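You operate a simulated robot arm through the tools that you are given. There is no shell and no other tool. Be economical: measure what you need, move in short steps, check, and stop when the job is done.

You run a simulated two-armed robot. Do the job below in one go: nothing can be reset, and whatever is moved stays where it is left.

Task
Carry the build tray with both arms and set it on the top of the yellow table.

The check looks at the end state, three seconds after you hand in, the way a careful person would. Anything else that was tipped, shoved, dropped, spilled or broken makes it a failure.

Robot
Two 7-joint arms with two-finger parallel grippers on one trunk, on a base that drives. Base frame: it is fixed to the floor where the robot stands at the start and does not move with it; the origin is under the middle of the robot, x ahead of it, y to its left, z up; the surface under the hand at the start is at about z = 0.95. Units: m, degrees, N and s.
The left shoulder is at the start at [0.06, 0.189, 1.228], the right one opposite. With the tool pointing down near the work surface each hand reaches from about 0.1 to 0.66 m from the robot's upright axis, wherever it stands, measured 20 degrees to its own side. Places, roughly: top of the yellow table [-3.5, 0.7, 0.8]. Payload 3.43 kg a hand.
Tool frame (each hand has its own): the origin (TCP) lies between the finger pads and is the grasp point; the fingertips stand 0.03 m ahead of it; z points along the fingers, y is the line along which they close. Largest opening 0.094 m; finger width 0.028, thickness 0.01; the body of the gripper, 0.05 by 0.096 m, starts 0.055 m behind the TCP.
Orientation is told as [roll, pitch, yaw] about the base's x, y, z axes, in that order, counted from this pose: with the fingers straight down and closing along the base's y, the tool's x points along the base's -x, its y along +y and its z along -z.

Tools
- The arms move only by the tool jog_arm. It takes "left_motion", "right_motion" or both (then of equal length, played together; a hand with none holds still); each is a list of rows, each a list of 7 numbers: the shift along the tool's x, y, z in m, then the turn, a rotation vector about the tool's x, y, z in rad, then the opening, from 0 (shut) to 1 (fully open). In form: [[x, y, z, ax, ay, az, hand], ...]. A call has 1 to 12 rows; each row shifts and turns the commanded pose from where the row before left it, along the tool's axes as they then stand. Each row takes 0.2 s and may step no farther than 0.05 m and 8.6 degrees from the row before; otherwise, or with a gripper value out of range, the whole call is refused. Where a pose cannot be reached the arm comes as near as it can. A force on the tool above 40 N (or 10 N above the force at the start of the call, whichever is more), or a blocked arm, ends the call early, and 0.2 s more pass. Each finger travels about 0.153 m/s and halts on what it meets, pressing with about 33 N; the grip force reading is that of the motor and also rises with nothing between the fingers. The clock runs only during rows and for 0.2 s after the last one: add rows that do not move to give the fingers time. It gives the time, the measured TCP pose, the force on the tool (base axes), the opening and the grip force at its end, in the units of the frame above (readings bear some noise), with the torque about the TCP (base axes, N m) and any sound that the robot's microphone picked up.
- Cameras (640 x 400 px; columns grow to the right, rows downward): "scene" is now at [0.0054, 0.0295, 1.7731]; the picture's right is [0.43, -0.90, 0.00], its down [-0.73, -0.35, -0.59] and it looks along [0.53, 0.26, -0.81] (base axes); focal length 275 px, centre (320, 200). "left" rides on the left gripper at [0.076, -0.014, -0.103] in its tool frame; the picture's right is [0.18, 0.98, 0.00], its down [-0.75, 0.14, -0.64] and it looks along [-0.63, 0.12, 0.77] (tool axes); focal length 243 px, centre (320, 200). "right" rides on the right gripper at [0.076, 0.014, -0.103] in its tool frame; the picture's right is [-0.18, 0.98, 0.00], its down [-0.75, -0.14, -0.64] and it looks along [-0.63, -0.12, 0.77] (tool axes); focal length 243 px, centre (320, 200). There is no depth. A picture from a camera that has moved, and an enlarged one, comes with that camera's place and axes in the base frame and with its lens.
- snapshot(camera): a new picture of that camera. No time passes.
- move_column(by): slides the trunk up (or, below 0, down) by that many m; the arms and the scene camera ride with it, the base frame stays. It gives what a move gives, with no picture.
- roll_base(legs): drives the robot by 1 to 6 legs, each [ahead, left, turn to the left] in m, m and degrees, along the robot's own axes; the way and the turn of a leg run together, so that a leg with both is an arc; at most 1.5 m and 180 degrees a leg. The arms and the cameras ride along, it lands a little off, and it stops where it bumps. It gives what a move gives.
- pan_tilt(pan, tilt): turns the head with the scene camera to pan (to the left, within 86 degrees either way) and tilt (down, from -29 to 69), counted from straight ahead of the robot. It gives what a move gives.
- enlarge(camera, box): a new picture of the part [left, top, right, bottom] of that camera's present view, enlarged. No time passes.
- finish_job(): hands the job in; it is judged then, once.

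Work in short steps. Places have to be worked out from the pictures, the camera data and where the tool is seen: move nearer, look again, correct. Check each grasp and each placing, and mend what went wrong. You have 120 turns and 100 pictures in all, those below and enlarged ones among them. Open the grippers and draw the arms clear of the work before you hand the job in, unless the task says otherwise; then end with one line.

The tools are called after ">>>" as a command line: name --argument value ..., lists and objects as JSON in quotes. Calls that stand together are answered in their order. jog_arm: Moves the arms, as the interface text tells. Its arguments: {"type":"object","properties":{"left_motion":{"type":"array","items":{"type":"array","items":{"type":"number"}}},"right_motion":{"type":"array","items":{"type":"array","items":{"type":"number"}}}},"required":[]} The other tools are called the same way: move_column (by) slides the trunk up or down; roll_base (legs) drives the base; pan_tilt (pan, tilt) turns the head that bears the scene camera; snapshot (camera) takes a picture; enlarge (camera, box) takes an enlarged picture of a part of a camera's view; finish_job () hands the job in.

At the start:

```text
clock: 0.0
left_position: [0.3142, 0.2698, 1.2407]
left_tcp_rot: [0.0, 0.0, 0.1]
left_ft_force: [0.3, 0.5, -0.3]
left_moment: [-0.03, 0.0, 0.01]
left_width: 0.094
left_gripper_force: 0.0
right_position: [0.3469, -0.0307, 1.177]
right_tcp_rot: [0.0, 0.0, -0.1]
right_ft_force: [0.0, 0.0, 0.3]
right_moment: [0.03, 0.01, 0.01]
right_width: 0.0938
right_gripper_force: 0.0
trunk travel left (down, up): [-0.9, 0.09]
robot x, y, heading: [-0.0006, 0.0021, -0.1]
head pan, tilt: [25.8, 53.8]
```

scene: 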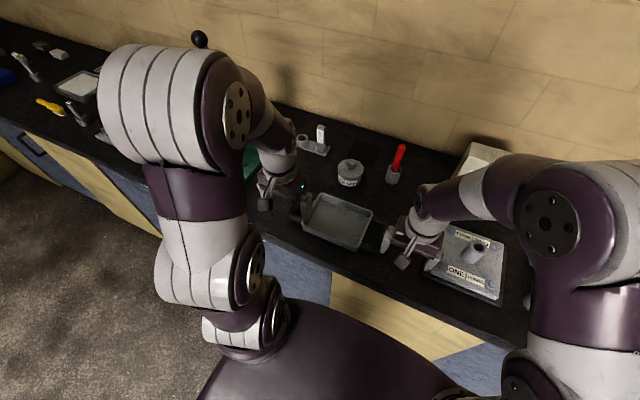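
right: 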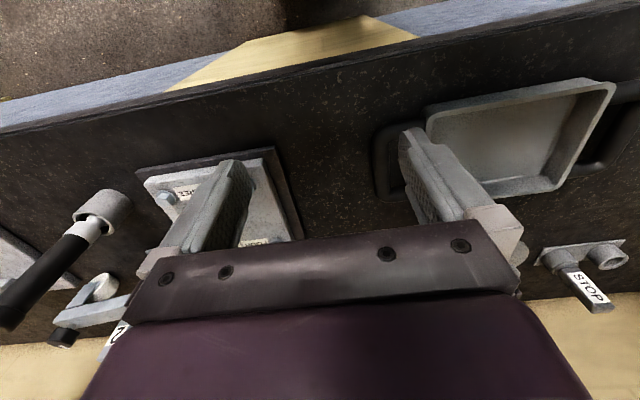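
left: 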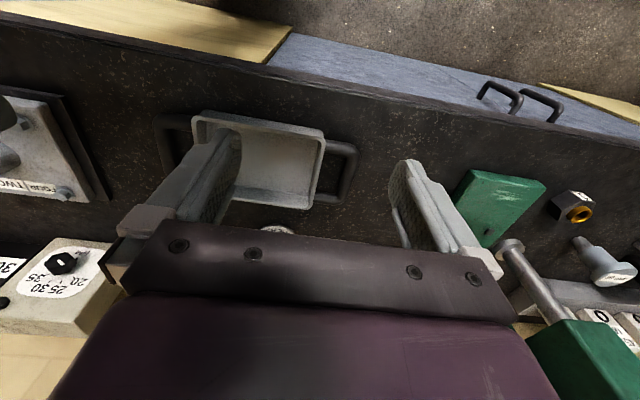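

I'll take a closer look at the tray and its handles.

>>> enlarge --camera "scene" --box '[240, 140, 440, 265]'

>>> enlarge --camera "left" --box '[120, 60, 440, 260]'

```text
3.20 times, centred on (340, 202) of scene
camera zoom: at [0.0054, 0.0295, 1.7731], right [0.43, -0.9, 0.0], down [-0.73, -0.35, -0.59], along [0.53, 0.26, -0.81], focal length 879 px, centre (256, 192)
```

zoom: 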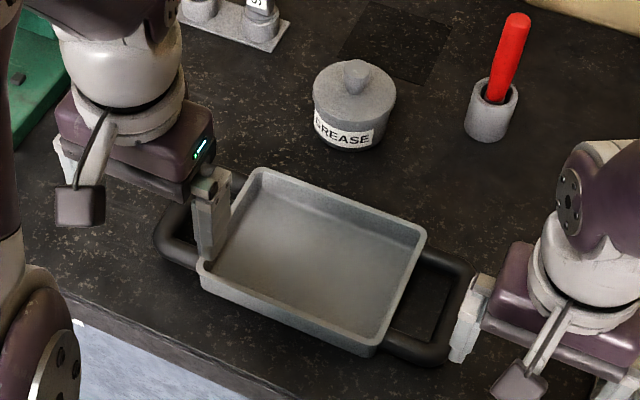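

```text
2.00 times, centred on (280, 160) of left
camera zoom: at [0.2378, 0.254, 1.3423], right [-0.18, 0.98, 0.0], down [0.75, 0.14, 0.64], along [0.63, 0.12, -0.77], focal length 485 px, centre (400, 280)
```

zoom: 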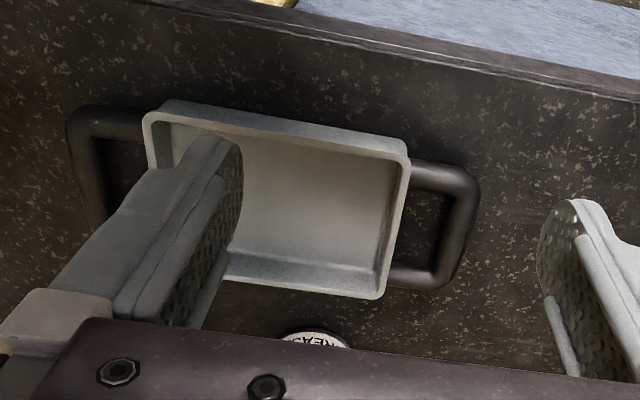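

The handle bars run along x, at about y≈0.355 and y≈0.038, x≈0.48, with the tray centre at y≈0.197. Before shifting the base left to centre on the tray, I'll check what stands near the arms.

>>> pan_tilt --pan 50 --tilt 30

>>> snapshot --camera "scene"

>>> pan_tilt --pan 0 --tilt 50

>>> snapshot --camera "scene"

```text
clock: 0.9
left_position: [0.3134, 0.2686, 1.2405]
left_tcp_rot: [0.0, -0.1, -0.1]
left_ft_force: [0.7, 1.1, -0.3]
left_moment: [-0.03, -0.02, -0.01]
left_width: 0.0943
left_gripper_force: 0.1
right_position: [0.3476, -0.0308, 1.1769]
right_tcp_rot: [0.0, 0.0, 0.1]
right_ft_force: [-0.3, 0.0, 1.0]
right_moment: [0.04, 0.06, -0.01]
right_width: 0.0941
right_gripper_force: 0.1
trunk travel left (down, up): [-0.9, 0.09]
robot x, y, heading: [-0.0003, 0.0012, -0.2]
head pan, tilt: [50.0, 30.0]
```

```text
94 pictures are left
camera scene: at [-0.0025, 0.0667, 1.8075], right [0.77, -0.64, 0.0], down [-0.32, -0.38, -0.87], along [0.56, 0.66, -0.5], focal length 275 px, centre (320, 200)
```

scene: 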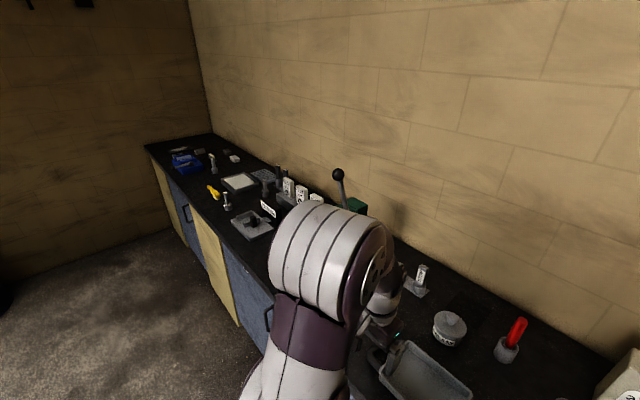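

```text
clock: 2.1
left_position: [0.3126, 0.2688, 1.24]
left_tcp_rot: [-0.1, 0.1, 0.0]
left_ft_force: [0.1, 1.0, -0.5]
left_moment: [-0.02, -0.02, 0.02]
left_width: 0.094
left_gripper_force: 0.1
right_position: [0.348, -0.0305, 1.1777]
right_tcp_rot: [0.0, 0.0, 0.0]
right_ft_force: [0.0, 0.6, 0.2]
right_moment: [0.0, -0.02, 0.01]
right_width: 0.094
right_gripper_force: 0.0
trunk travel left (down, up): [-0.9, 0.09]
robot x, y, heading: [-0.0027, 0.0032, 0.1]
head pan, tilt: [0.0, 50.0]
```

```text
93 pictures are left
camera scene: at [0.0163, -0.0023, 1.7781], right [0.0, -1.0, 0.0], down [-0.77, 0.0, -0.64], along [0.64, 0.0, -0.77], focal length 275 px, centre (320, 200)
```

scene: 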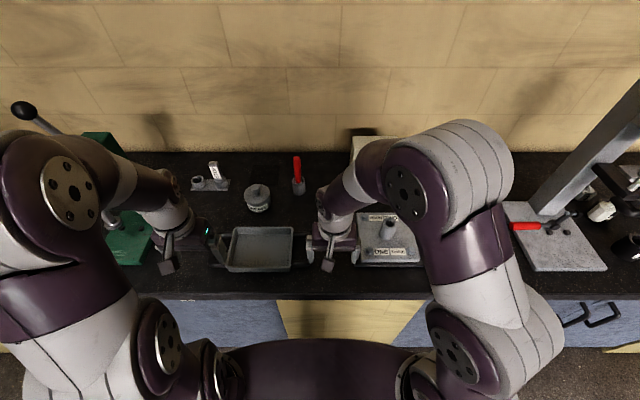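

There is a lever press to the left, so I won't shift the base; both handles are in reach from here. Both hands go above their bars at z≈1.08, half open.

>>> jog_arm --left_motion '[[-0.028, 0.0145, 0.027, 0, 0, 0, 0.8], [-0.028, 0.0145, 0.027, 0, 0, 0, 0.6], [-0.028, 0.0145, 0.027, 0, 0, 0, 0.6], [-0.028, 0.0145, 0.027, 0, 0, 0, 0.6], [-0.028, 0.0145, 0.027, 0, 0, 0, 0.6], [-0.028, 0.0145, 0.027, 0, 0, 0, 0.6], [0, 0, 0, 0, 0, 0, 0.6]]' --right_motion '[[-0.022, 0.0115, 0.016, 0, 0, 0, 0.8], [-0.022, 0.0115, 0.016, 0, 0, 0, 0.6], [-0.022, 0.0115, 0.016, 0, 0, 0, 0.6], [-0.022, 0.0115, 0.016, 0, 0, 0, 0.6], [-0.022, 0.0115, 0.016, 0, 0, 0, 0.6], [-0.022, 0.0115, 0.016, 0, 0, 0, 0.6], [0, 0, 0, 0, 0, 0, 0.6]]'

>>> snapshot --camera "left"

>>> snapshot --camera "right"

```text
clock: 3.7
left_position: [0.4817, 0.3564, 1.079]
left_tcp_rot: [0.1, 0.0, -0.1]
left_ft_force: [-0.2, 0.0, 0.6]
left_moment: [0.0, -0.01, 0.0]
left_width: 0.0564
left_gripper_force: 0.1
right_position: [0.478, 0.0383, 1.0823]
right_tcp_rot: [-0.1, 0.0, 0.0]
right_ft_force: [0.3, -0.9, 0.6]
right_moment: [0.04, -0.02, -0.01]
right_width: 0.0562
right_gripper_force: 0.0
trunk travel left (down, up): [-0.9, 0.09]
robot x, y, heading: [0.0, -0.002, 0.1]
head pan, tilt: [0.0, 50.0]
```

```text
92 pictures are left
camera left: at [0.4058, 0.3409, 1.1804], right [-0.18, 0.98, 0.0], down [0.75, 0.14, 0.64], along [0.63, 0.12, -0.77], focal length 243 px, centre (320, 200)
```

left: 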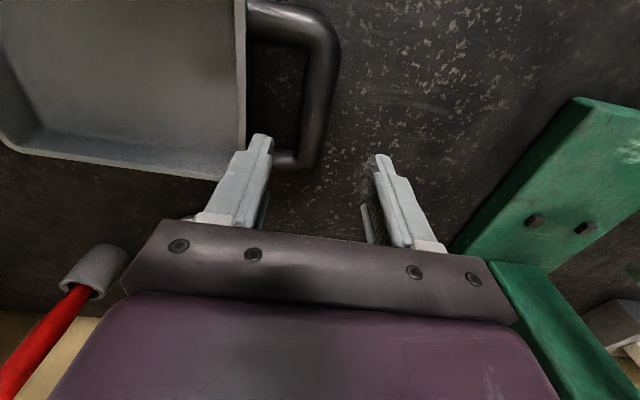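

```text
91 pictures are left
camera right: at [0.4028, 0.0509, 1.1838], right [0.18, 0.98, 0.0], down [0.75, -0.14, 0.64], along [0.63, -0.12, -0.77], focal length 243 px, centre (320, 200)
```

right: 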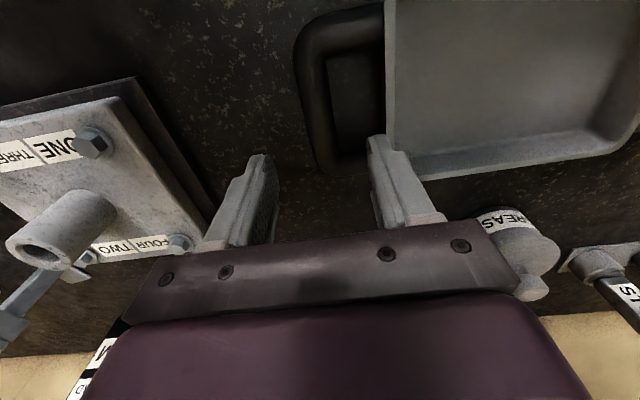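

Refined: the left bar is at y≈0.350 and the right at y≈0.036, both x≈0.478. I'm correcting sideways, narrowing a bit, and lowering to z≈0.995.

>>> jog_arm --left_motion '[[0.002, -0.006, 0, 0, 0, 0, 0.5], [0, 0, 0.021, 0, 0, 0, 0.5], [0, 0, 0.021, 0, 0, 0, 0.5], [0, 0, 0.021, 0, 0, 0, 0.5], [0, 0, 0.021, 0, 0, 0, 0.5], [0, 0, 0, 0, 0, 0, 0.5]]' --right_motion '[[0, -0.002, 0, 0, 0, 0, 0.5], [0, 0, 0.022, 0, 0, 0, 0.5], [0, 0, 0.022, 0, 0, 0, 0.5], [0, 0, 0.022, 0, 0, 0, 0.5], [0, 0, 0.021, 0, 0, 0, 0.5], [0, 0, 0, 0, 0, 0, 0.5]]'

>>> snapshot --camera "left"

>>> snapshot --camera "right"

>>> enlarge --camera "scene" --box '[160, 170, 380, 308]'

```text
clock: 5.1
left_position: [0.4804, 0.3516, 0.9946]
left_tcp_rot: [-0.1, 0.0, 0.1]
left_ft_force: [-0.5, 0.1, -0.5]
left_moment: [0.01, 0.01, -0.03]
left_width: 0.0471
left_gripper_force: 0.0
right_position: [0.4796, 0.0371, 0.9938]
right_tcp_rot: [0.0, 0.0, 0.0]
right_ft_force: [0.0, 0.0, -0.3]
right_moment: [-0.01, 0.0, 0.0]
right_width: 0.0471
right_gripper_force: 0.2
trunk travel left (down, up): [-0.9, 0.09]
robot x, y, heading: [0.0004, -0.0009, -0.2]
head pan, tilt: [0.0, 50.0]
```

```text
90 pictures are left
camera left: at [0.4039, 0.335, 1.0959], right [-0.18, 0.98, 0.0], down [0.75, 0.14, 0.64], along [0.63, 0.12, -0.77], focal length 243 px, centre (320, 200)
```

left: 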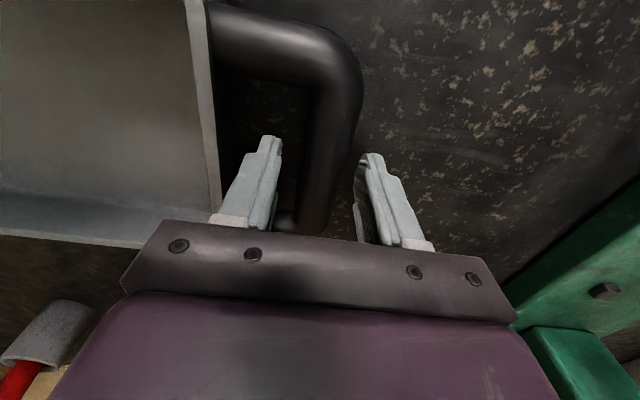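

```text
89 pictures are left
camera right: at [0.4036, 0.0494, 1.0961], right [0.18, 0.98, 0.0], down [0.75, -0.14, 0.64], along [0.63, -0.12, -0.77], focal length 243 px, centre (320, 200)
```

right: 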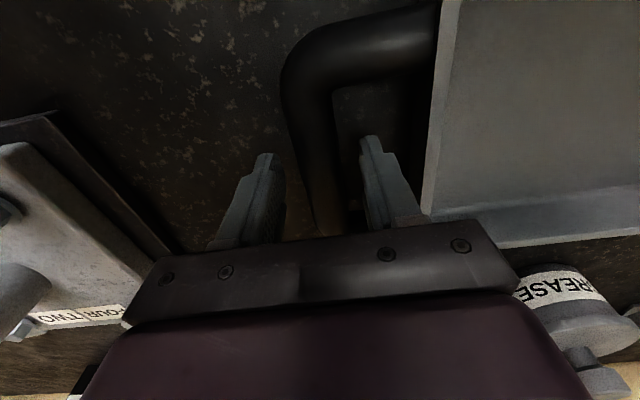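

```text
2.90 times, centred on (270, 239) of scene
camera zoom: at [0.0159, -0.0026, 1.778], right [0.0, -1.0, 0.0], down [-0.77, 0.0, -0.64], along [0.64, 0.0, -0.77], focal length 797 px, centre (465, 87)
```

zoom: 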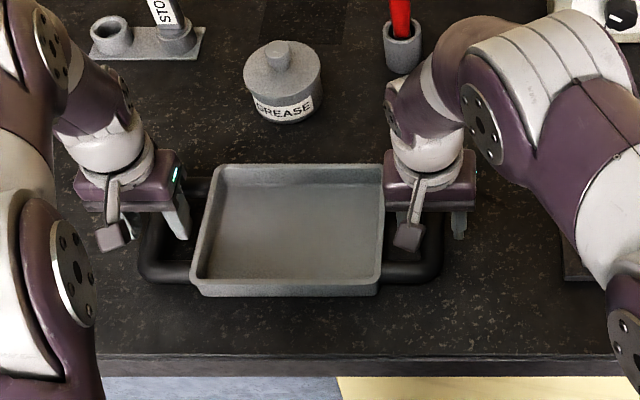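

Both pairs of fingers straddle their bars. I'll lower 8 mm more and close gently, watching the force.

>>> jog_arm --left_motion '[[0, 0, 0.004, 0, 0, 0, 0.5], [0, 0, 0.004, 0, 0, 0, 0.5], [0, 0, 0, 0, 0, 0, 0.35], [0, 0, 0, 0, 0, 0, 0.2], [0, 0, 0, 0, 0, 0, 0.0], [0, 0, 0, 0, 0, 0, 0.0], [0, 0, 0, 0, 0, 0, 0.0]]' --right_motion '[[0, 0, 0.004, 0, 0, 0, 0.5], [0, 0, 0.004, 0, 0, 0, 0.5], [0, 0, 0, 0, 0, 0, 0.35], [0, 0, 0, 0, 0, 0, 0.2], [0, 0, 0, 0, 0, 0, 0.0], [0, 0, 0, 0, 0, 0, 0.0], [0, 0, 0, 0, 0, 0, 0.0]]'

>>> snapshot --camera "left"

>>> snapshot --camera "right"

```text
clock: 6.7
left_position: [0.4805, 0.3509, 0.9869]
left_tcp_rot: [0.0, -0.2, 0.0]
left_ft_force: [-0.4, 19.8, -0.1]
left_moment: [0.27, 0.17, -0.06]
left_width: 0.024
left_gripper_force: 33.4
right_position: [0.4799, 0.0369, 0.9863]
right_tcp_rot: [-0.1, 0.1, 0.0]
right_ft_force: [1.3, -19.7, 2.4]
right_moment: [-0.23, -0.15, -0.09]
right_width: 0.0242
right_gripper_force: 33.1
trunk travel left (down, up): [-0.9, 0.09]
robot x, y, heading: [-0.0034, -0.0001, -0.1]
head pan, tilt: [0.0, 50.0]
```

```text
87 pictures are left
camera left: at [0.4042, 0.3357, 1.0884], right [-0.18, 0.98, 0.0], down [0.75, 0.14, 0.64], along [0.63, 0.12, -0.77], focal length 243 px, centre (320, 200)
```

left: 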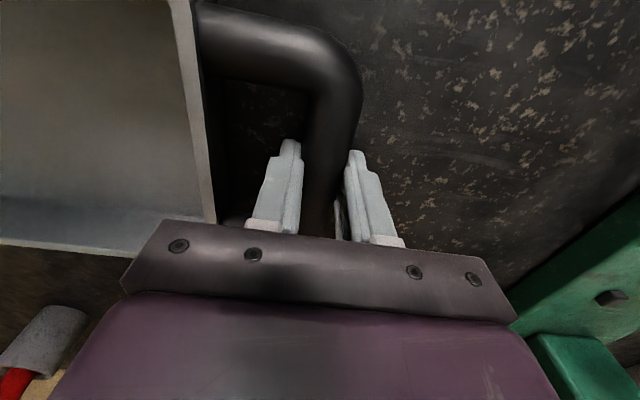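

```text
86 pictures are left
camera right: at [0.4037, 0.0491, 1.0881], right [0.18, 0.98, 0.0], down [0.75, -0.14, 0.64], along [0.63, -0.12, -0.77], focal length 243 px, centre (320, 200)
```

right: 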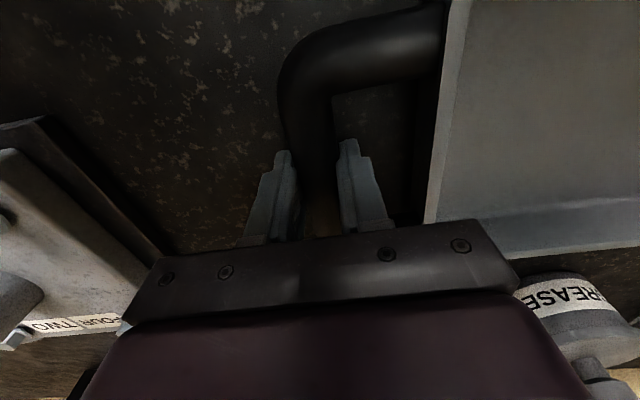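

Both grips hold a 24 mm bar, but the hands are squeezing the tray inwards by about 20 N. I'll ease them outward a little.

>>> jog_arm --left_motion '[[0, 0.001, 0, 0, 0, 0, 0], [0, 0, 0, 0, 0, 0, 0]]' --right_motion '[[0, -0.001, 0, 0, 0, 0, 0], [0, 0, 0, 0, 0, 0, 0]]'

```text
clock: 7.3
left_position: [0.4789, 0.3508, 0.9871]
left_tcp_rot: [0.0, 0.1, 0.0]
left_ft_force: [1.2, 5.7, -0.9]
left_moment: [0.01, -0.9, 0.1]
left_width: 0.0243
left_gripper_force: 34.1
right_position: [0.4792, 0.0357, 0.9858]
right_tcp_rot: [0.0, 0.0, 0.0]
right_ft_force: [-1.9, -6.4, 0.2]
right_moment: [-0.12, 0.77, 0.08]
right_width: 0.0242
right_gripper_force: 33.1
trunk travel left (down, up): [-0.9, 0.09]
robot x, y, heading: [-0.0031, -0.0033, 0.2]
head pan, tilt: [0.0, 50.0]
```

Force is down to 6 N. I'll ease a touch more, then lift with the column so both hands rise together.

>>> jog_arm --left_motion '[[0, 0.0004, 0, 0, 0, 0, 0], [0, 0, 0, 0, 0, 0, 0]]' --right_motion '[[0, -0.0004, 0, 0, 0, 0, 0], [0, 0, 0, 0, 0, 0, 0]]'

>>> move_column --by 0.02

>>> snapshot --camera "scene"

```text
clock: 7.9
left_position: [0.4788, 0.3517, 0.9864]
left_tcp_rot: [0.0, 0.2, 0.0]
left_ft_force: [1.6, -6.5, 2.0]
left_moment: [-0.16, -0.52, 0.32]
left_width: 0.0242
left_gripper_force: 32.7
right_position: [0.4804, 0.0358, 0.9863]
right_tcp_rot: [0.1, -0.2, -0.1]
right_ft_force: [-2.4, 7.9, 0.2]
right_moment: [-0.04, 0.8, 0.26]
right_width: 0.0242
right_gripper_force: 32.8
trunk travel left (down, up): [-0.9, 0.09]
robot x, y, heading: [-0.0031, -0.0006, 0.2]
head pan, tilt: [0.0, 50.0]
```

```text
clock: 8.5
left_position: [0.4782, 0.3499, 1.0068]
left_tcp_rot: [0.0, 0.1, 0.0]
left_ft_force: [2.7, -15.5, -1.7]
left_moment: [-0.19, -0.35, 0.37]
left_width: 0.0242
left_gripper_force: 33.2
right_position: [0.4794, 0.036, 1.0074]
right_tcp_rot: [0.0, -0.1, -0.1]
right_ft_force: [-2.6, 14.0, -1.2]
right_moment: [0.14, 0.34, 0.31]
right_width: 0.0246
right_gripper_force: 32.3
trunk travel left (down, up): [-0.92, 0.07]
robot x, y, heading: [-0.0014, 0.0048, -0.1]
head pan, tilt: [0.0, 50.0]
```

```text
85 pictures are left
camera scene: at [0.0167, -0.0023, 1.798], right [0.0, -1.0, 0.0], down [-0.77, 0.0, -0.64], along [0.64, 0.0, -0.77], focal length 275 px, centre (320, 200)
```

scene: 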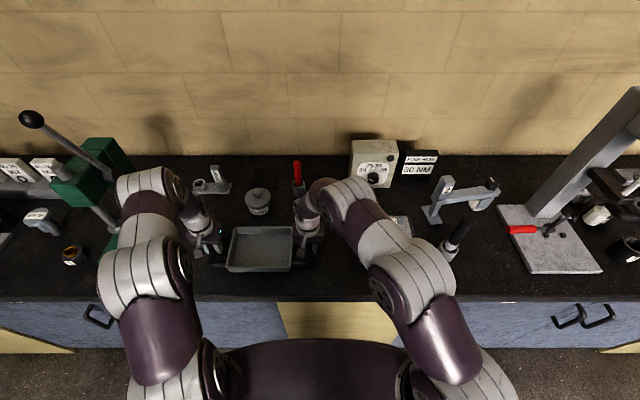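

The hands now pull outward at ~15 N, so I'll ease back 0.5 mm each and raise further.

>>> jog_arm --left_motion '[[0, -0.0004, 0, 0, 0, 0, 0], [0, 0, 0, 0, 0, 0, 0]]' --right_motion '[[0, 0.0005, 0, 0, 0, 0, 0], [0, 0, 0, 0, 0, 0, 0]]'

>>> move_column --by 0.065

>>> snapshot --camera "scene"

>>> snapshot --camera "left"

```text
clock: 9.1
left_position: [0.4794, 0.3519, 1.0053]
left_tcp_rot: [0.0, 0.1, 0.0]
left_ft_force: [0.5, -11.7, -2.1]
left_moment: [-0.07, 0.68, 0.18]
left_width: 0.0243
left_gripper_force: 32.6
right_position: [0.4806, 0.0362, 1.0063]
right_tcp_rot: [0.0, 0.1, 0.0]
right_ft_force: [-1.8, 11.5, -1.0]
right_moment: [0.2, -0.65, 0.13]
right_width: 0.0242
right_gripper_force: 32.9
trunk travel left (down, up): [-0.92, 0.07]
robot x, y, heading: [0.0035, 0.0023, 0.0]
head pan, tilt: [0.0, 50.0]
```

```text
clock: 10.2
left_position: [0.4804, 0.3523, 1.0724]
left_tcp_rot: [0.0, 0.0, -0.1]
left_ft_force: [0.7, -12.2, -1.6]
left_moment: [-0.11, 0.33, 0.0]
left_width: 0.0244
left_gripper_force: 32.7
right_position: [0.4808, 0.0364, 1.0715]
right_tcp_rot: [0.1, -0.1, 0.0]
right_ft_force: [0.0, 12.7, -1.6]
right_moment: [0.2, -0.32, 0.02]
right_width: 0.0244
right_gripper_force: 33.3
trunk travel left (down, up): [-0.985, 0.005]
robot x, y, heading: [-0.001, 0.0011, -0.3]
head pan, tilt: [0.0, 50.0]
```

```text
84 pictures are left
camera scene: at [0.017, -0.0021, 1.863], right [0.0, -1.0, 0.0], down [-0.77, 0.0, -0.64], along [0.64, 0.0, -0.77], focal length 275 px, centre (320, 200)
```

scene: 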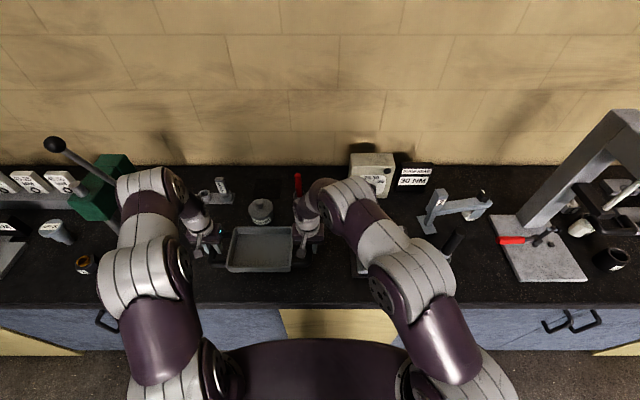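

```text
83 pictures are left
camera left: at [0.4043, 0.3362, 1.1729], right [-0.18, 0.98, 0.0], down [0.75, 0.14, 0.64], along [0.63, 0.12, -0.77], focal length 243 px, centre (320, 200)
```

left: 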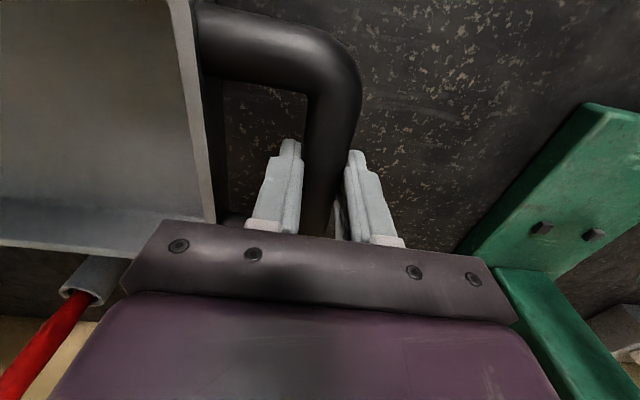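

The tray is up and level. Before driving I'll check the room to the sides.

>>> pan_tilt --pan 86 --tilt 20

>>> snapshot --camera "scene"

>>> pan_tilt --pan -86 --tilt 20

>>> snapshot --camera "scene"

```text
clock: 11.8
left_position: [0.4813, 0.3516, 1.0719]
left_tcp_rot: [0.1, 0.1, 0.0]
left_ft_force: [1.5, -15.3, -1.4]
left_moment: [-0.15, -0.15, 0.11]
left_width: 0.0243
left_gripper_force: 33.3
right_position: [0.4805, 0.0355, 1.0704]
right_tcp_rot: [0.0, 0.0, -0.1]
right_ft_force: [-0.7, 15.4, -0.7]
right_moment: [0.16, 0.15, 0.11]
right_width: 0.0244
right_gripper_force: 33.3
trunk travel left (down, up): [-0.985, 0.005]
robot x, y, heading: [-0.0016, -0.0012, -0.1]
head pan, tilt: [85.9, 20.0]
```

```text
82 pictures are left
camera scene: at [-0.0534, 0.0907, 1.9086], right [1.0, -0.07, 0.0], down [-0.02, -0.34, -0.94], along [0.07, 0.94, -0.34], focal length 275 px, centre (320, 200)
```

scene: 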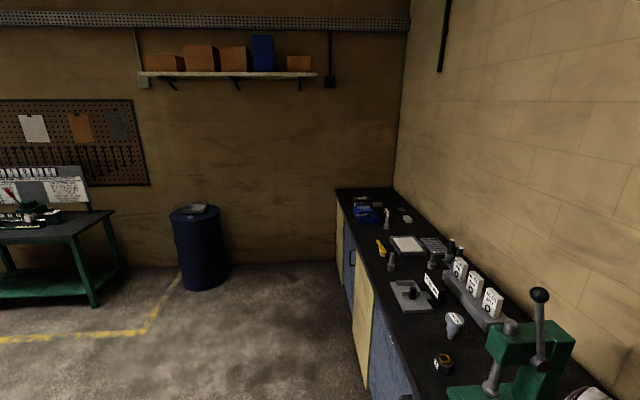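

```text
clock: 14.4
left_position: [0.48, 0.3513, 1.0715]
left_tcp_rot: [-0.1, 0.0, 0.1]
left_ft_force: [0.8, -15.9, -1.1]
left_moment: [-0.22, 0.01, 0.09]
left_width: 0.0245
left_gripper_force: 32.8
right_position: [0.4809, 0.0367, 1.072]
right_tcp_rot: [0.0, 0.0, 0.0]
right_ft_force: [-0.8, 15.4, -2.5]
right_moment: [0.2, -0.02, 0.1]
right_width: 0.0246
right_gripper_force: 33.7
trunk travel left (down, up): [-0.985, 0.005]
robot x, y, heading: [0.0, -0.0032, 0.1]
head pan, tilt: [-85.9, 20.0]
```

```text
81 pictures are left
camera scene: at [-0.0534, -0.095, 1.9087], right [-1.0, -0.07, 0.0], down [-0.02, 0.34, -0.94], along [0.07, -0.94, -0.34], focal length 275 px, centre (320, 200)
```

scene: 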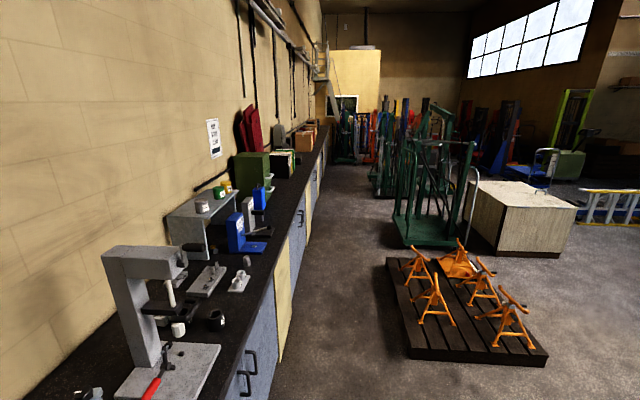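

Floor behind seems clear nearby. I'll relieve the outward pull a bit, then back off 0.7 m.

>>> jog_arm --left_motion '[[0, -0.0005, 0, 0, 0, 0, 0], [0, 0, 0, 0, 0, 0, 0]]' --right_motion '[[0, 0.0005, 0, 0, 0, 0, 0], [0, 0, 0, 0, 0, 0, 0]]'

>>> roll_base --legs '[[-0.35, 0, 0], [-0.35, 0, 0]]'

>>> pan_tilt --pan 86 --tilt 20

>>> snapshot --camera "scene"

>>> snapshot --camera "left"

```text
clock: 15.0
left_position: [0.4806, 0.3505, 1.0705]
left_tcp_rot: [-0.1, -0.1, -0.1]
left_ft_force: [-0.2, -4.8, -2.4]
left_moment: [-0.01, 0.6, -0.02]
left_width: 0.0244
left_gripper_force: 32.9
right_position: [0.4811, 0.036, 1.0708]
right_tcp_rot: [0.0, -0.1, 0.0]
right_ft_force: [0.8, 4.8, -1.8]
right_moment: [0.15, -0.59, -0.02]
right_width: 0.0244
right_gripper_force: 33.0
trunk travel left (down, up): [-0.985, 0.005]
robot x, y, heading: [0.0002, -0.0035, -0.0]
head pan, tilt: [-85.9, 20.0]
```

```text
clock: 19.1
left_position: [-0.2157, 0.3507, 1.0704]
left_tcp_rot: [0.0, 0.2, 0.0]
left_ft_force: [0.4, 17.6, -2.1]
left_moment: [0.24, 0.08, -0.03]
left_width: 0.0241
left_gripper_force: 33.2
right_position: [-0.2156, 0.0362, 1.0694]
right_tcp_rot: [0.0, 0.0, -0.1]
right_ft_force: [0.5, -18.1, -1.5]
right_moment: [-0.19, 0.0, 0.03]
right_width: 0.0243
right_gripper_force: 32.9
trunk travel left (down, up): [-0.985, 0.005]
robot x, y, heading: [-0.697, 0.0006, -0.3]
head pan, tilt: [-85.9, 20.0]
```

```text
clock: 21.7
left_position: [-0.217, 0.3526, 1.0719]
left_tcp_rot: [0.0, 0.1, -0.1]
left_ft_force: [0.2, 2.9, -1.1]
left_moment: [0.03, -0.01, 0.02]
left_width: 0.0244
left_gripper_force: 33.1
right_position: [-0.2174, 0.0355, 1.0705]
right_tcp_rot: [0.0, 0.1, -0.1]
right_ft_force: [-0.2, -2.9, -1.3]
right_moment: [-0.01, 0.01, -0.04]
right_width: 0.0243
right_gripper_force: 33.1
trunk travel left (down, up): [-0.985, 0.005]
robot x, y, heading: [-0.6936, -0.0005, 0.3]
head pan, tilt: [85.9, 20.0]
```

```text
80 pictures are left
camera scene: at [-0.751, 0.0914, 1.9086], right [1.0, -0.07, 0.0], down [-0.03, -0.34, -0.94], along [0.07, 0.94, -0.34], focal length 275 px, centre (320, 200)
```

scene: 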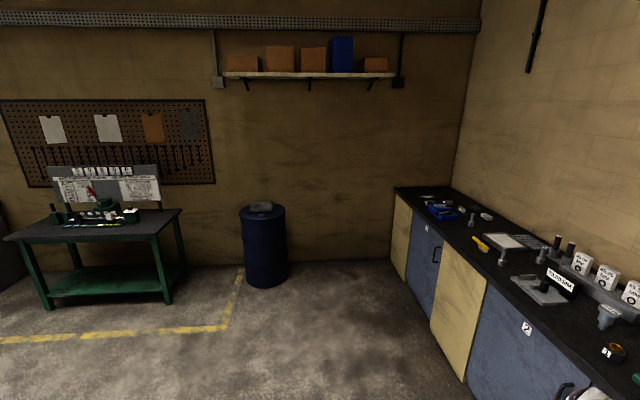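

```text
79 pictures are left
camera left: at [-0.2926, 0.3357, 1.1729], right [-0.18, 0.98, 0.0], down [0.75, 0.14, 0.64], along [0.63, 0.12, -0.77], focal length 243 px, centre (320, 200)
```

left: 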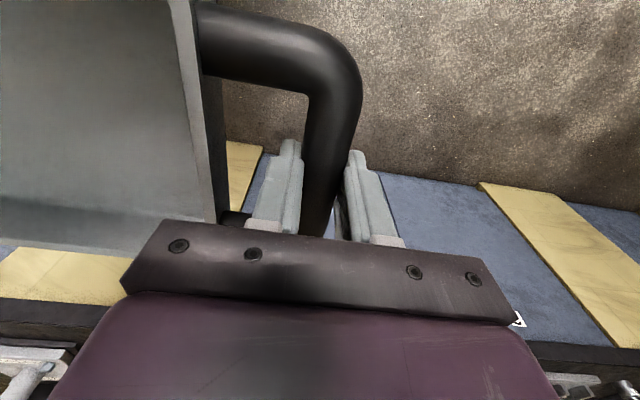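

The tray is secure. I'll turn left 90° in place, then look toward the yellow table.

>>> roll_base --legs '[[0, 0, 45], [0, 0, 45]]'

>>> snapshot --camera "scene"

>>> pan_tilt --pan 40 --tilt 25

>>> snapshot --camera "scene"

```text
clock: 26.2
left_position: [-1.0493, 0.4804, 1.0703]
left_tcp_rot: [0.1, 0.0, 90.1]
left_ft_force: [-5.4, 1.1, -1.0]
left_moment: [-0.04, 0.04, 0.01]
left_width: 0.0242
left_gripper_force: 33.4
right_position: [-0.7322, 0.4818, 1.0707]
right_tcp_rot: [0.1, 0.1, 90.0]
right_ft_force: [5.5, -0.3, -3.2]
right_moment: [0.04, -0.08, -0.01]
right_width: 0.0242
right_gripper_force: 33.1
trunk travel left (down, up): [-0.985, 0.005]
robot x, y, heading: [-0.695, -0.0011, 90.0]
head pan, tilt: [85.9, 20.0]
```

```text
78 pictures are left
camera scene: at [-0.7912, -0.0543, 1.9086], right [0.07, 1.0, 0.0], down [0.34, -0.02, -0.94], along [-0.94, 0.07, -0.34], focal length 275 px, centre (320, 200)
```

scene: 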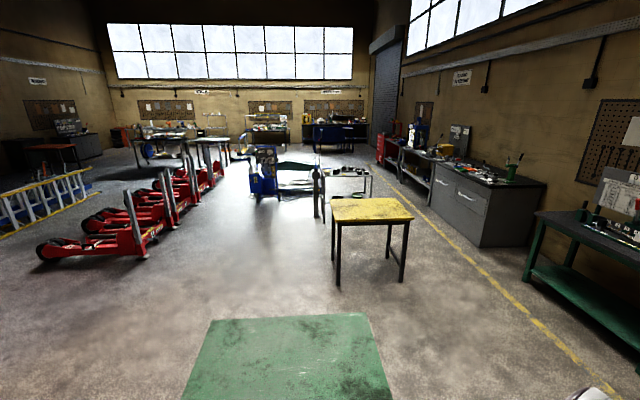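

```text
clock: 27.4
left_position: [-1.0476, 0.4817, 1.0704]
left_tcp_rot: [0.0, 0.0, 90.0]
left_ft_force: [-0.8, 0.3, -0.6]
left_moment: [-0.05, -0.03, 0.01]
left_width: 0.0244
left_gripper_force: 33.2
right_position: [-0.7324, 0.4818, 1.0717]
right_tcp_rot: [0.0, 0.1, 90.0]
right_ft_force: [0.6, 0.0, -0.8]
right_moment: [0.04, 0.0, -0.01]
right_width: 0.0245
right_gripper_force: 32.8
trunk travel left (down, up): [-0.985, 0.005]
robot x, y, heading: [-0.6996, -0.0, 90.0]
head pan, tilt: [40.0, 25.0]
```

```text
77 pictures are left
camera scene: at [-0.7579, 0.0094, 1.9005], right [0.77, 0.64, 0.0], down [0.27, -0.32, -0.91], along [-0.58, 0.69, -0.42], focal length 275 px, centre (320, 200)
```

scene: 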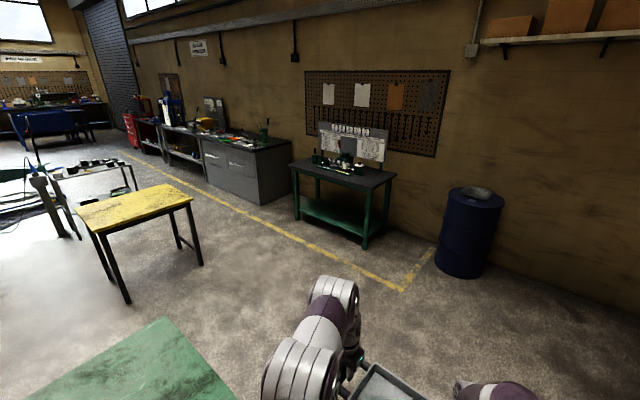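

The yellow table spans about x −3.9..−3.26, y 0.27..1.07. A green table lies between, with an uncertain near edge, so I'll look down at it before driving around it.

>>> pan_tilt --pan 86 --tilt 55

>>> snapshot --camera "scene"

>>> pan_tilt --pan 0 --tilt 40

>>> snapshot --camera "scene"

```text
clock: 28.5
left_position: [-1.0487, 0.4816, 1.0705]
left_tcp_rot: [0.0, 0.0, 90.0]
left_ft_force: [-1.2, -0.3, -1.8]
left_moment: [0.02, 0.01, 0.03]
left_width: 0.0244
left_gripper_force: 33.3
right_position: [-0.7329, 0.4812, 1.0702]
right_tcp_rot: [0.0, 0.1, 90.0]
right_ft_force: [0.4, 0.7, -1.5]
right_moment: [-0.01, 0.04, -0.02]
right_width: 0.0242
right_gripper_force: 33.5
trunk travel left (down, up): [-0.985, 0.005]
robot x, y, heading: [-0.6967, -0.0008, 90.1]
head pan, tilt: [85.9, 55.0]
```

```text
76 pictures are left
camera scene: at [-0.7707, -0.0559, 1.8566], right [0.07, 1.0, 0.0], down [0.82, -0.06, -0.57], along [-0.57, 0.04, -0.82], focal length 275 px, centre (320, 200)
```

scene: 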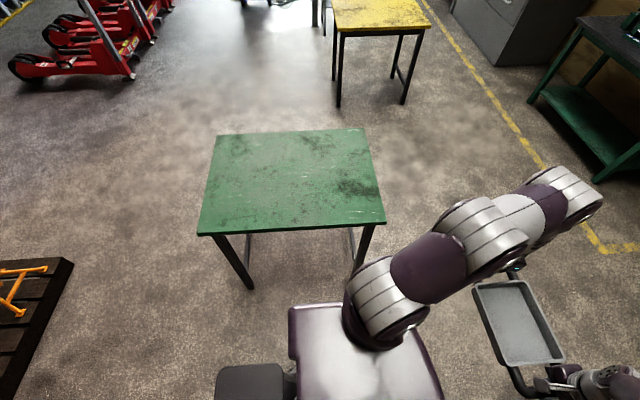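

```text
clock: 30.1
left_position: [-1.0483, 0.4807, 1.0702]
left_tcp_rot: [0.0, 0.0, 90.0]
left_ft_force: [-1.8, -0.6, -2.4]
left_moment: [0.02, 0.03, 0.0]
left_width: 0.0242
left_gripper_force: 33.1
right_position: [-0.7336, 0.4813, 1.0707]
right_tcp_rot: [0.0, 0.1, 89.9]
right_ft_force: [0.8, 0.5, -0.6]
right_moment: [-0.04, 0.02, 0.0]
right_width: 0.0243
right_gripper_force: 33.2
trunk travel left (down, up): [-0.985, 0.005]
robot x, y, heading: [-0.6945, -0.0027, 89.8]
head pan, tilt: [0.0, 40.0]
```

```text
75 pictures are left
camera scene: at [-0.6988, 0.0238, 1.8772], right [1.0, 0.0, 0.0], down [0.0, -0.64, -0.77], along [0.0, 0.77, -0.64], focal length 275 px, centre (320, 200)
```

scene: 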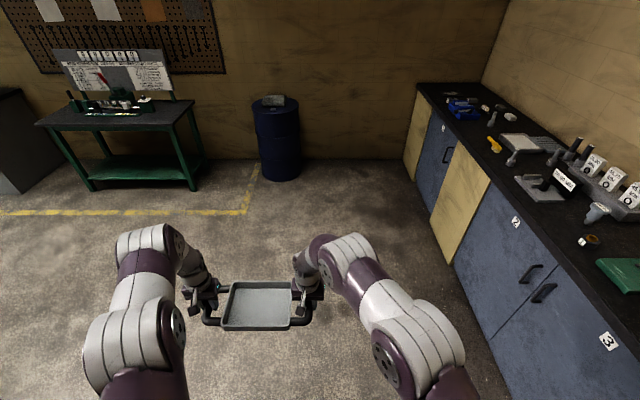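

The path ahead (+y) is clear, and the green table stays to my left. I'll drive ahead 1.15 m and turn left to face the yellow table.

>>> roll_base --legs '[[0.6, 0, 0], [0.55, 0, 0], [0, 0, 45], [0, 0, 45]]'

>>> snapshot --camera "scene"

```text
clock: 40.4
left_position: [-1.1765, 0.8101, 1.0713]
left_tcp_rot: [0.0, 0.0, 179.3]
left_ft_force: [-0.1, -2.3, -1.4]
left_moment: [-0.04, -0.01, -0.01]
left_width: 0.0242
left_gripper_force: 33.1
right_position: [-1.1723, 1.1244, 1.0699]
right_tcp_rot: [-0.1, 0.0, 179.3]
right_ft_force: [-0.3, 1.3, -1.7]
right_moment: [-0.01, 0.01, -0.02]
right_width: 0.0244
right_gripper_force: 32.7
trunk travel left (down, up): [-0.985, 0.005]
robot x, y, heading: [-0.6909, 1.1522, 179.5]
head pan, tilt: [0.0, 40.0]
```

```text
74 pictures are left
camera scene: at [-0.7187, 1.1521, 1.8772], right [0.01, 1.0, 0.0], down [0.64, -0.01, -0.77], along [-0.77, 0.01, -0.64], focal length 275 px, centre (320, 200)
```

scene: 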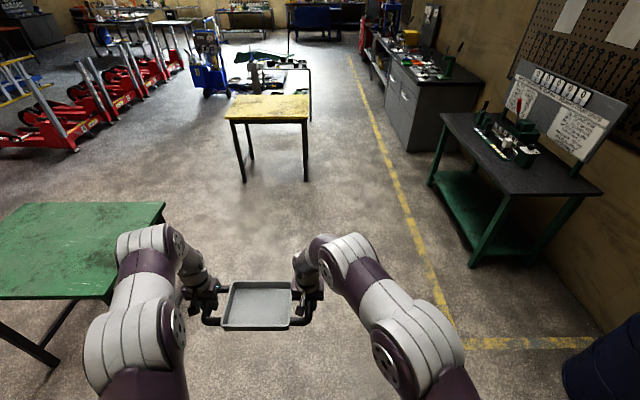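

The path is clear, with the green table edge about 0.3 m from the left arm. I'll drive ahead 1.5 m.

>>> roll_base --legs '[[0.75, 0, 0.3], [0.75, 0, 0.2]]'

>>> snapshot --camera "scene"

```text
clock: 48.1
left_position: [-2.6697, 0.8145, 1.0713]
left_tcp_rot: [0.0, 0.0, -180.0]
left_ft_force: [-0.1, -0.4, -0.2]
left_moment: [0.01, -0.03, 0.0]
left_width: 0.0243
left_gripper_force: 33.5
right_position: [-2.6698, 1.13, 1.0711]
right_tcp_rot: [-0.1, 0.0, -179.9]
right_ft_force: [0.3, 1.0, -1.0]
right_moment: [0.03, 0.01, 0.03]
right_width: 0.0242
right_gripper_force: 32.7
trunk travel left (down, up): [-0.985, 0.005]
robot x, y, heading: [-2.1938, 1.1641, -179.9]
head pan, tilt: [0.0, 40.0]
```

```text
73 pictures are left
camera scene: at [-2.2161, 1.1626, 1.8772], right [0.0, 1.0, 0.0], down [0.64, 0.0, -0.77], along [-0.77, 0.0, -0.64], focal length 275 px, centre (320, 200)
```

scene: 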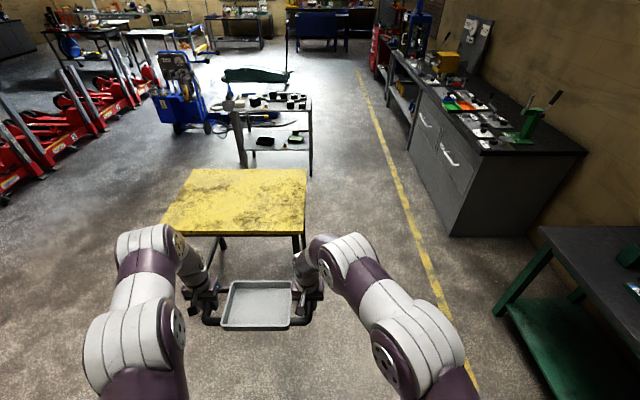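

The yellow table centre is about (−3.53, 0.68). First I'll bring the tray nearer my centreline and 0.06 m forward with both arms together, so the base needn't get too close.

>>> jog_arm --left_motion '[[-0.005, -0.009, 0, 0, 0, 0, 0], [-0.005, -0.009, 0, 0, 0, 0, 0], [-0.005, -0.009, 0, 0, 0, 0, 0], [-0.005, -0.009, 0, 0, 0, 0, 0], [-0.005, -0.009, 0, 0, 0, 0, 0], [-0.005, -0.009, 0, 0, 0, 0, 0], [-0.005, -0.009, 0, 0, 0, 0, 0], [-0.005, -0.009, 0, 0, 0, 0, 0], [-0.005, -0.009, 0, 0, 0, 0, 0], [-0.005, -0.009, 0, 0, 0, 0, 0], [-0.005, -0.009, 0, 0, 0, 0, 0], [0, 0, 0, 0, 0, 0, 0]]' --right_motion '[[-0.005, -0.009, 0, 0, 0, 0, 0], [-0.005, -0.009, 0, 0, 0, 0, 0], [-0.005, -0.009, 0, 0, 0, 0, 0], [-0.005, -0.009, 0, 0, 0, 0, 0], [-0.005, -0.009, 0, 0, 0, 0, 0], [-0.005, -0.009, 0, 0, 0, 0, 0], [-0.005, -0.009, 0, 0, 0, 0, 0], [-0.005, -0.009, 0, 0, 0, 0, 0], [-0.005, -0.009, 0, 0, 0, 0, 0], [-0.005, -0.009, 0, 0, 0, 0, 0], [-0.005, -0.009, 0, 0, 0, 0, 0], [0, 0, 0, 0, 0, 0, 0]]'

>>> snapshot --camera "scene"

```text
clock: 50.7
left_position: [-2.725, 0.9133, 1.0716]
left_tcp_rot: [0.0, 0.0, -180.0]
left_ft_force: [0.0, 2.2, -1.7]
left_moment: [0.02, 0.17, -0.01]
left_width: 0.0243
left_gripper_force: 32.8
right_position: [-2.7251, 1.2282, 1.0702]
right_tcp_rot: [-0.1, 0.1, -180.0]
right_ft_force: [0.4, -2.8, -1.3]
right_moment: [-0.07, -0.18, 0.0]
right_width: 0.0243
right_gripper_force: 33.5
trunk travel left (down, up): [-0.985, 0.005]
robot x, y, heading: [-2.1915, 1.1658, -179.9]
head pan, tilt: [0.0, 40.0]
```

```text
72 pictures are left
camera scene: at [-2.2174, 1.1623, 1.8772], right [0.0, 1.0, 0.0], down [0.64, 0.0, -0.77], along [-0.77, 0.0, -0.64], focal length 275 px, centre (320, 200)
```

scene: 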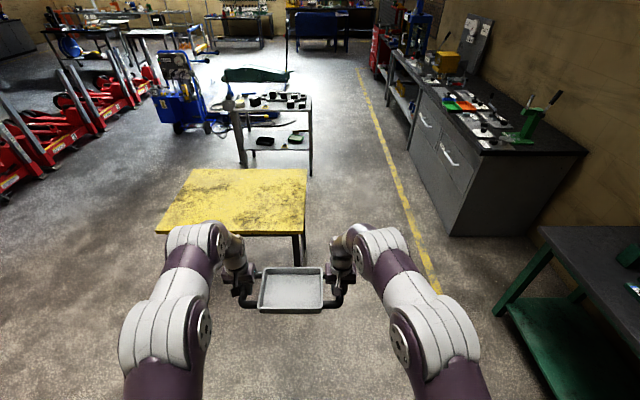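

The tray is at (−2.725, 1.071). I'll shift the base left 0.39 m, then ahead 0.4 m, and re-measure the table.

>>> roll_base --legs '[[0, 0.39, 0], [0.4, 0, 0]]'

>>> snapshot --camera "scene"

>>> pan_tilt --pan 0 --tilt 65

>>> snapshot --camera "scene"

```text
clock: 55.2
left_position: [-3.124, 0.5243, 1.0717]
left_tcp_rot: [0.0, -0.1, -179.9]
left_ft_force: [1.0, 6.0, -0.8]
left_moment: [0.11, 0.01, 0.07]
left_width: 0.0243
left_gripper_force: 33.6
right_position: [-3.1262, 0.8387, 1.073]
right_tcp_rot: [0.0, 0.0, -179.8]
right_ft_force: [0.5, -7.5, -2.1]
right_moment: [-0.1, 0.01, 0.04]
right_width: 0.0243
right_gripper_force: 33.7
trunk travel left (down, up): [-0.985, 0.005]
robot x, y, heading: [-2.5919, 0.7775, -180.1]
head pan, tilt: [0.0, 40.0]
```

```text
71 pictures are left
camera scene: at [-2.616, 0.7745, 1.8773], right [0.0, 1.0, 0.0], down [0.64, 0.0, -0.77], along [-0.77, 0.0, -0.64], focal length 275 px, centre (320, 200)
```

scene: 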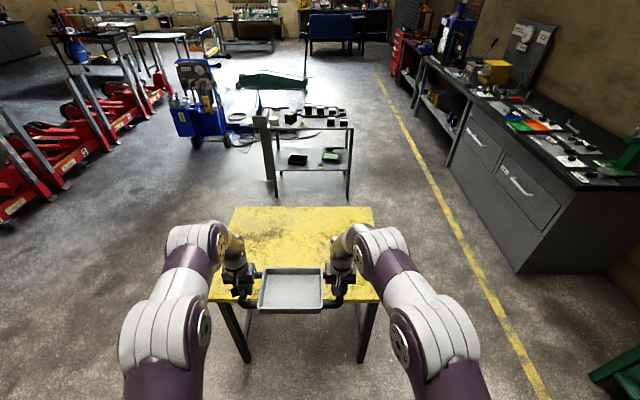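

```text
clock: 56.1
left_position: [-3.1268, 0.5242, 1.0705]
left_tcp_rot: [0.1, 0.0, -179.8]
left_ft_force: [0.4, 2.0, -1.9]
left_moment: [0.0, 0.02, 0.04]
left_width: 0.0243
left_gripper_force: 33.7
right_position: [-3.1263, 0.8388, 1.0718]
right_tcp_rot: [0.0, 0.1, -179.7]
right_ft_force: [0.9, -0.9, -2.5]
right_moment: [-0.02, 0.02, 0.02]
right_width: 0.0246
right_gripper_force: 33.1
trunk travel left (down, up): [-0.985, 0.005]
robot x, y, heading: [-2.5913, 0.7788, -179.9]
head pan, tilt: [0.0, 65.0]
```

```text
70 pictures are left
camera scene: at [-2.5946, 0.7747, 1.8449], right [0.0, 1.0, 0.0], down [0.91, 0.0, -0.42], along [-0.42, 0.0, -0.91], focal length 275 px, centre (320, 200)
```

scene: 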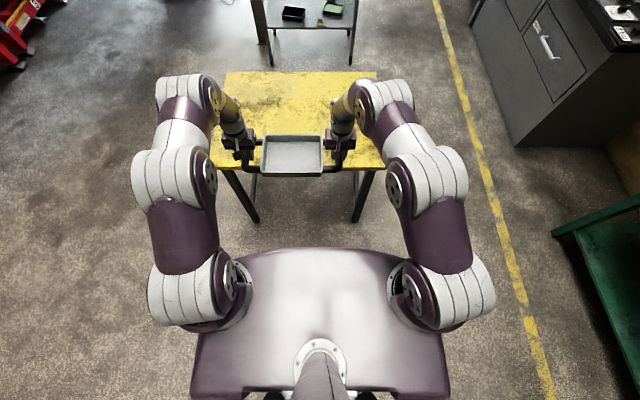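

The table is empty and its near edge is at x≈−3.22, y 0.30..1.06. I'll drive ahead 0.30 m to put the tray over it.

>>> roll_base --legs '[[0.15, 0, 0], [0.15, 0, 0]]'

>>> snapshot --camera "scene"

>>> snapshot --camera "left"

```text
clock: 58.5
left_position: [-3.4233, 0.5235, 1.0712]
left_tcp_rot: [0.0, -0.1, -179.7]
left_ft_force: [0.5, 2.2, -2.2]
left_moment: [-0.03, 0.03, 0.03]
left_width: 0.0245
left_gripper_force: 33.0
right_position: [-3.424, 0.8377, 1.0733]
right_tcp_rot: [-0.1, 0.0, -179.9]
right_ft_force: [1.3, -2.2, -1.4]
right_moment: [-0.03, -0.02, 0.02]
right_width: 0.0244
right_gripper_force: 33.3
trunk travel left (down, up): [-0.985, 0.005]
robot x, y, heading: [-2.8878, 0.7756, -179.7]
head pan, tilt: [0.0, 65.0]
```

```text
69 pictures are left
camera scene: at [-2.8902, 0.7735, 1.8449], right [0.0, 1.0, 0.0], down [0.91, 0.0, -0.42], along [-0.42, 0.0, -0.91], focal length 275 px, centre (320, 200)
```

scene: 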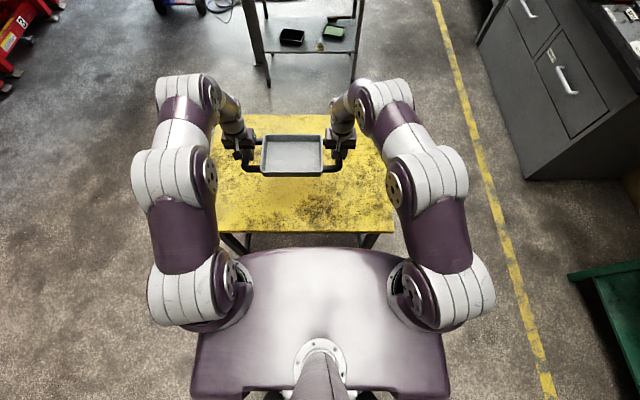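

```text
68 pictures are left
camera left: at [-3.3462, 0.5365, 1.1736], right [0.19, -0.98, 0.0], down [-0.75, -0.14, 0.64], along [-0.63, -0.12, -0.77], focal length 243 px, centre (320, 200)
```

left: 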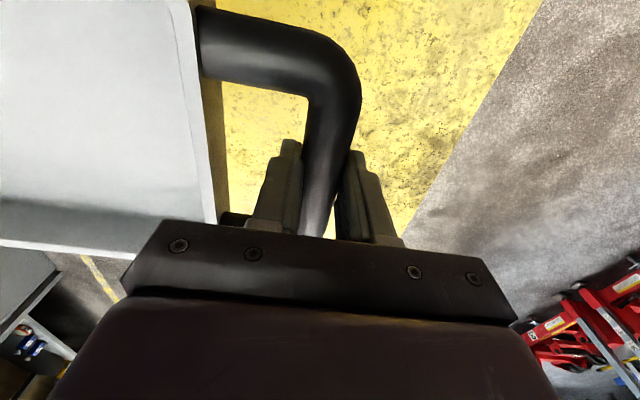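

Tray is well over the table. I'll lower the column 0.19 m (expected contact at ~0.235 m), then check.

>>> move_column --by -0.19

>>> snapshot --camera "scene"

>>> snapshot --camera "left"

```text
clock: 60.5
left_position: [-3.4256, 0.5229, 0.8805]
left_tcp_rot: [-0.1, 0.1, -179.8]
left_ft_force: [-0.5, 1.9, -2.0]
left_moment: [-0.02, 0.07, 0.02]
left_width: 0.0243
left_gripper_force: 33.4
right_position: [-3.4264, 0.8363, 0.8817]
right_tcp_rot: [0.0, 0.1, -179.9]
right_ft_force: [1.2, -1.9, -1.3]
right_moment: [0.02, -0.05, 0.04]
right_width: 0.0245
right_gripper_force: 32.9
trunk travel left (down, up): [-0.795, 0.195]
robot x, y, heading: [-2.8913, 0.7762, -179.6]
head pan, tilt: [0.0, 65.0]
```

```text
67 pictures are left
camera scene: at [-2.8931, 0.7735, 1.655], right [0.0, 1.0, 0.0], down [0.91, 0.0, -0.42], along [-0.42, 0.0, -0.91], focal length 275 px, centre (320, 200)
```

scene: 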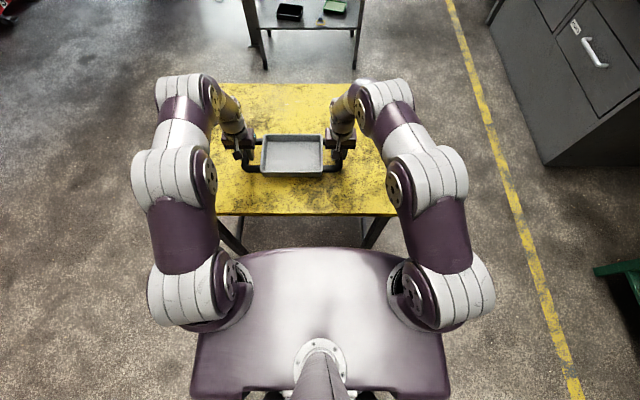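

```text
66 pictures are left
camera left: at [-3.348, 0.5365, 0.9829], right [0.19, -0.98, 0.0], down [-0.75, -0.14, 0.64], along [-0.63, -0.12, -0.77], focal length 243 px, centre (320, 200)
```

left: 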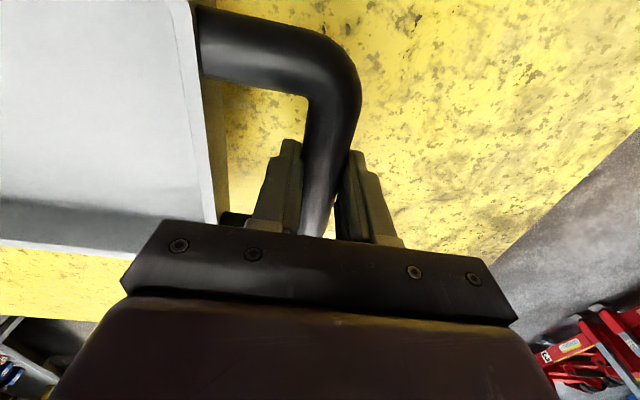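

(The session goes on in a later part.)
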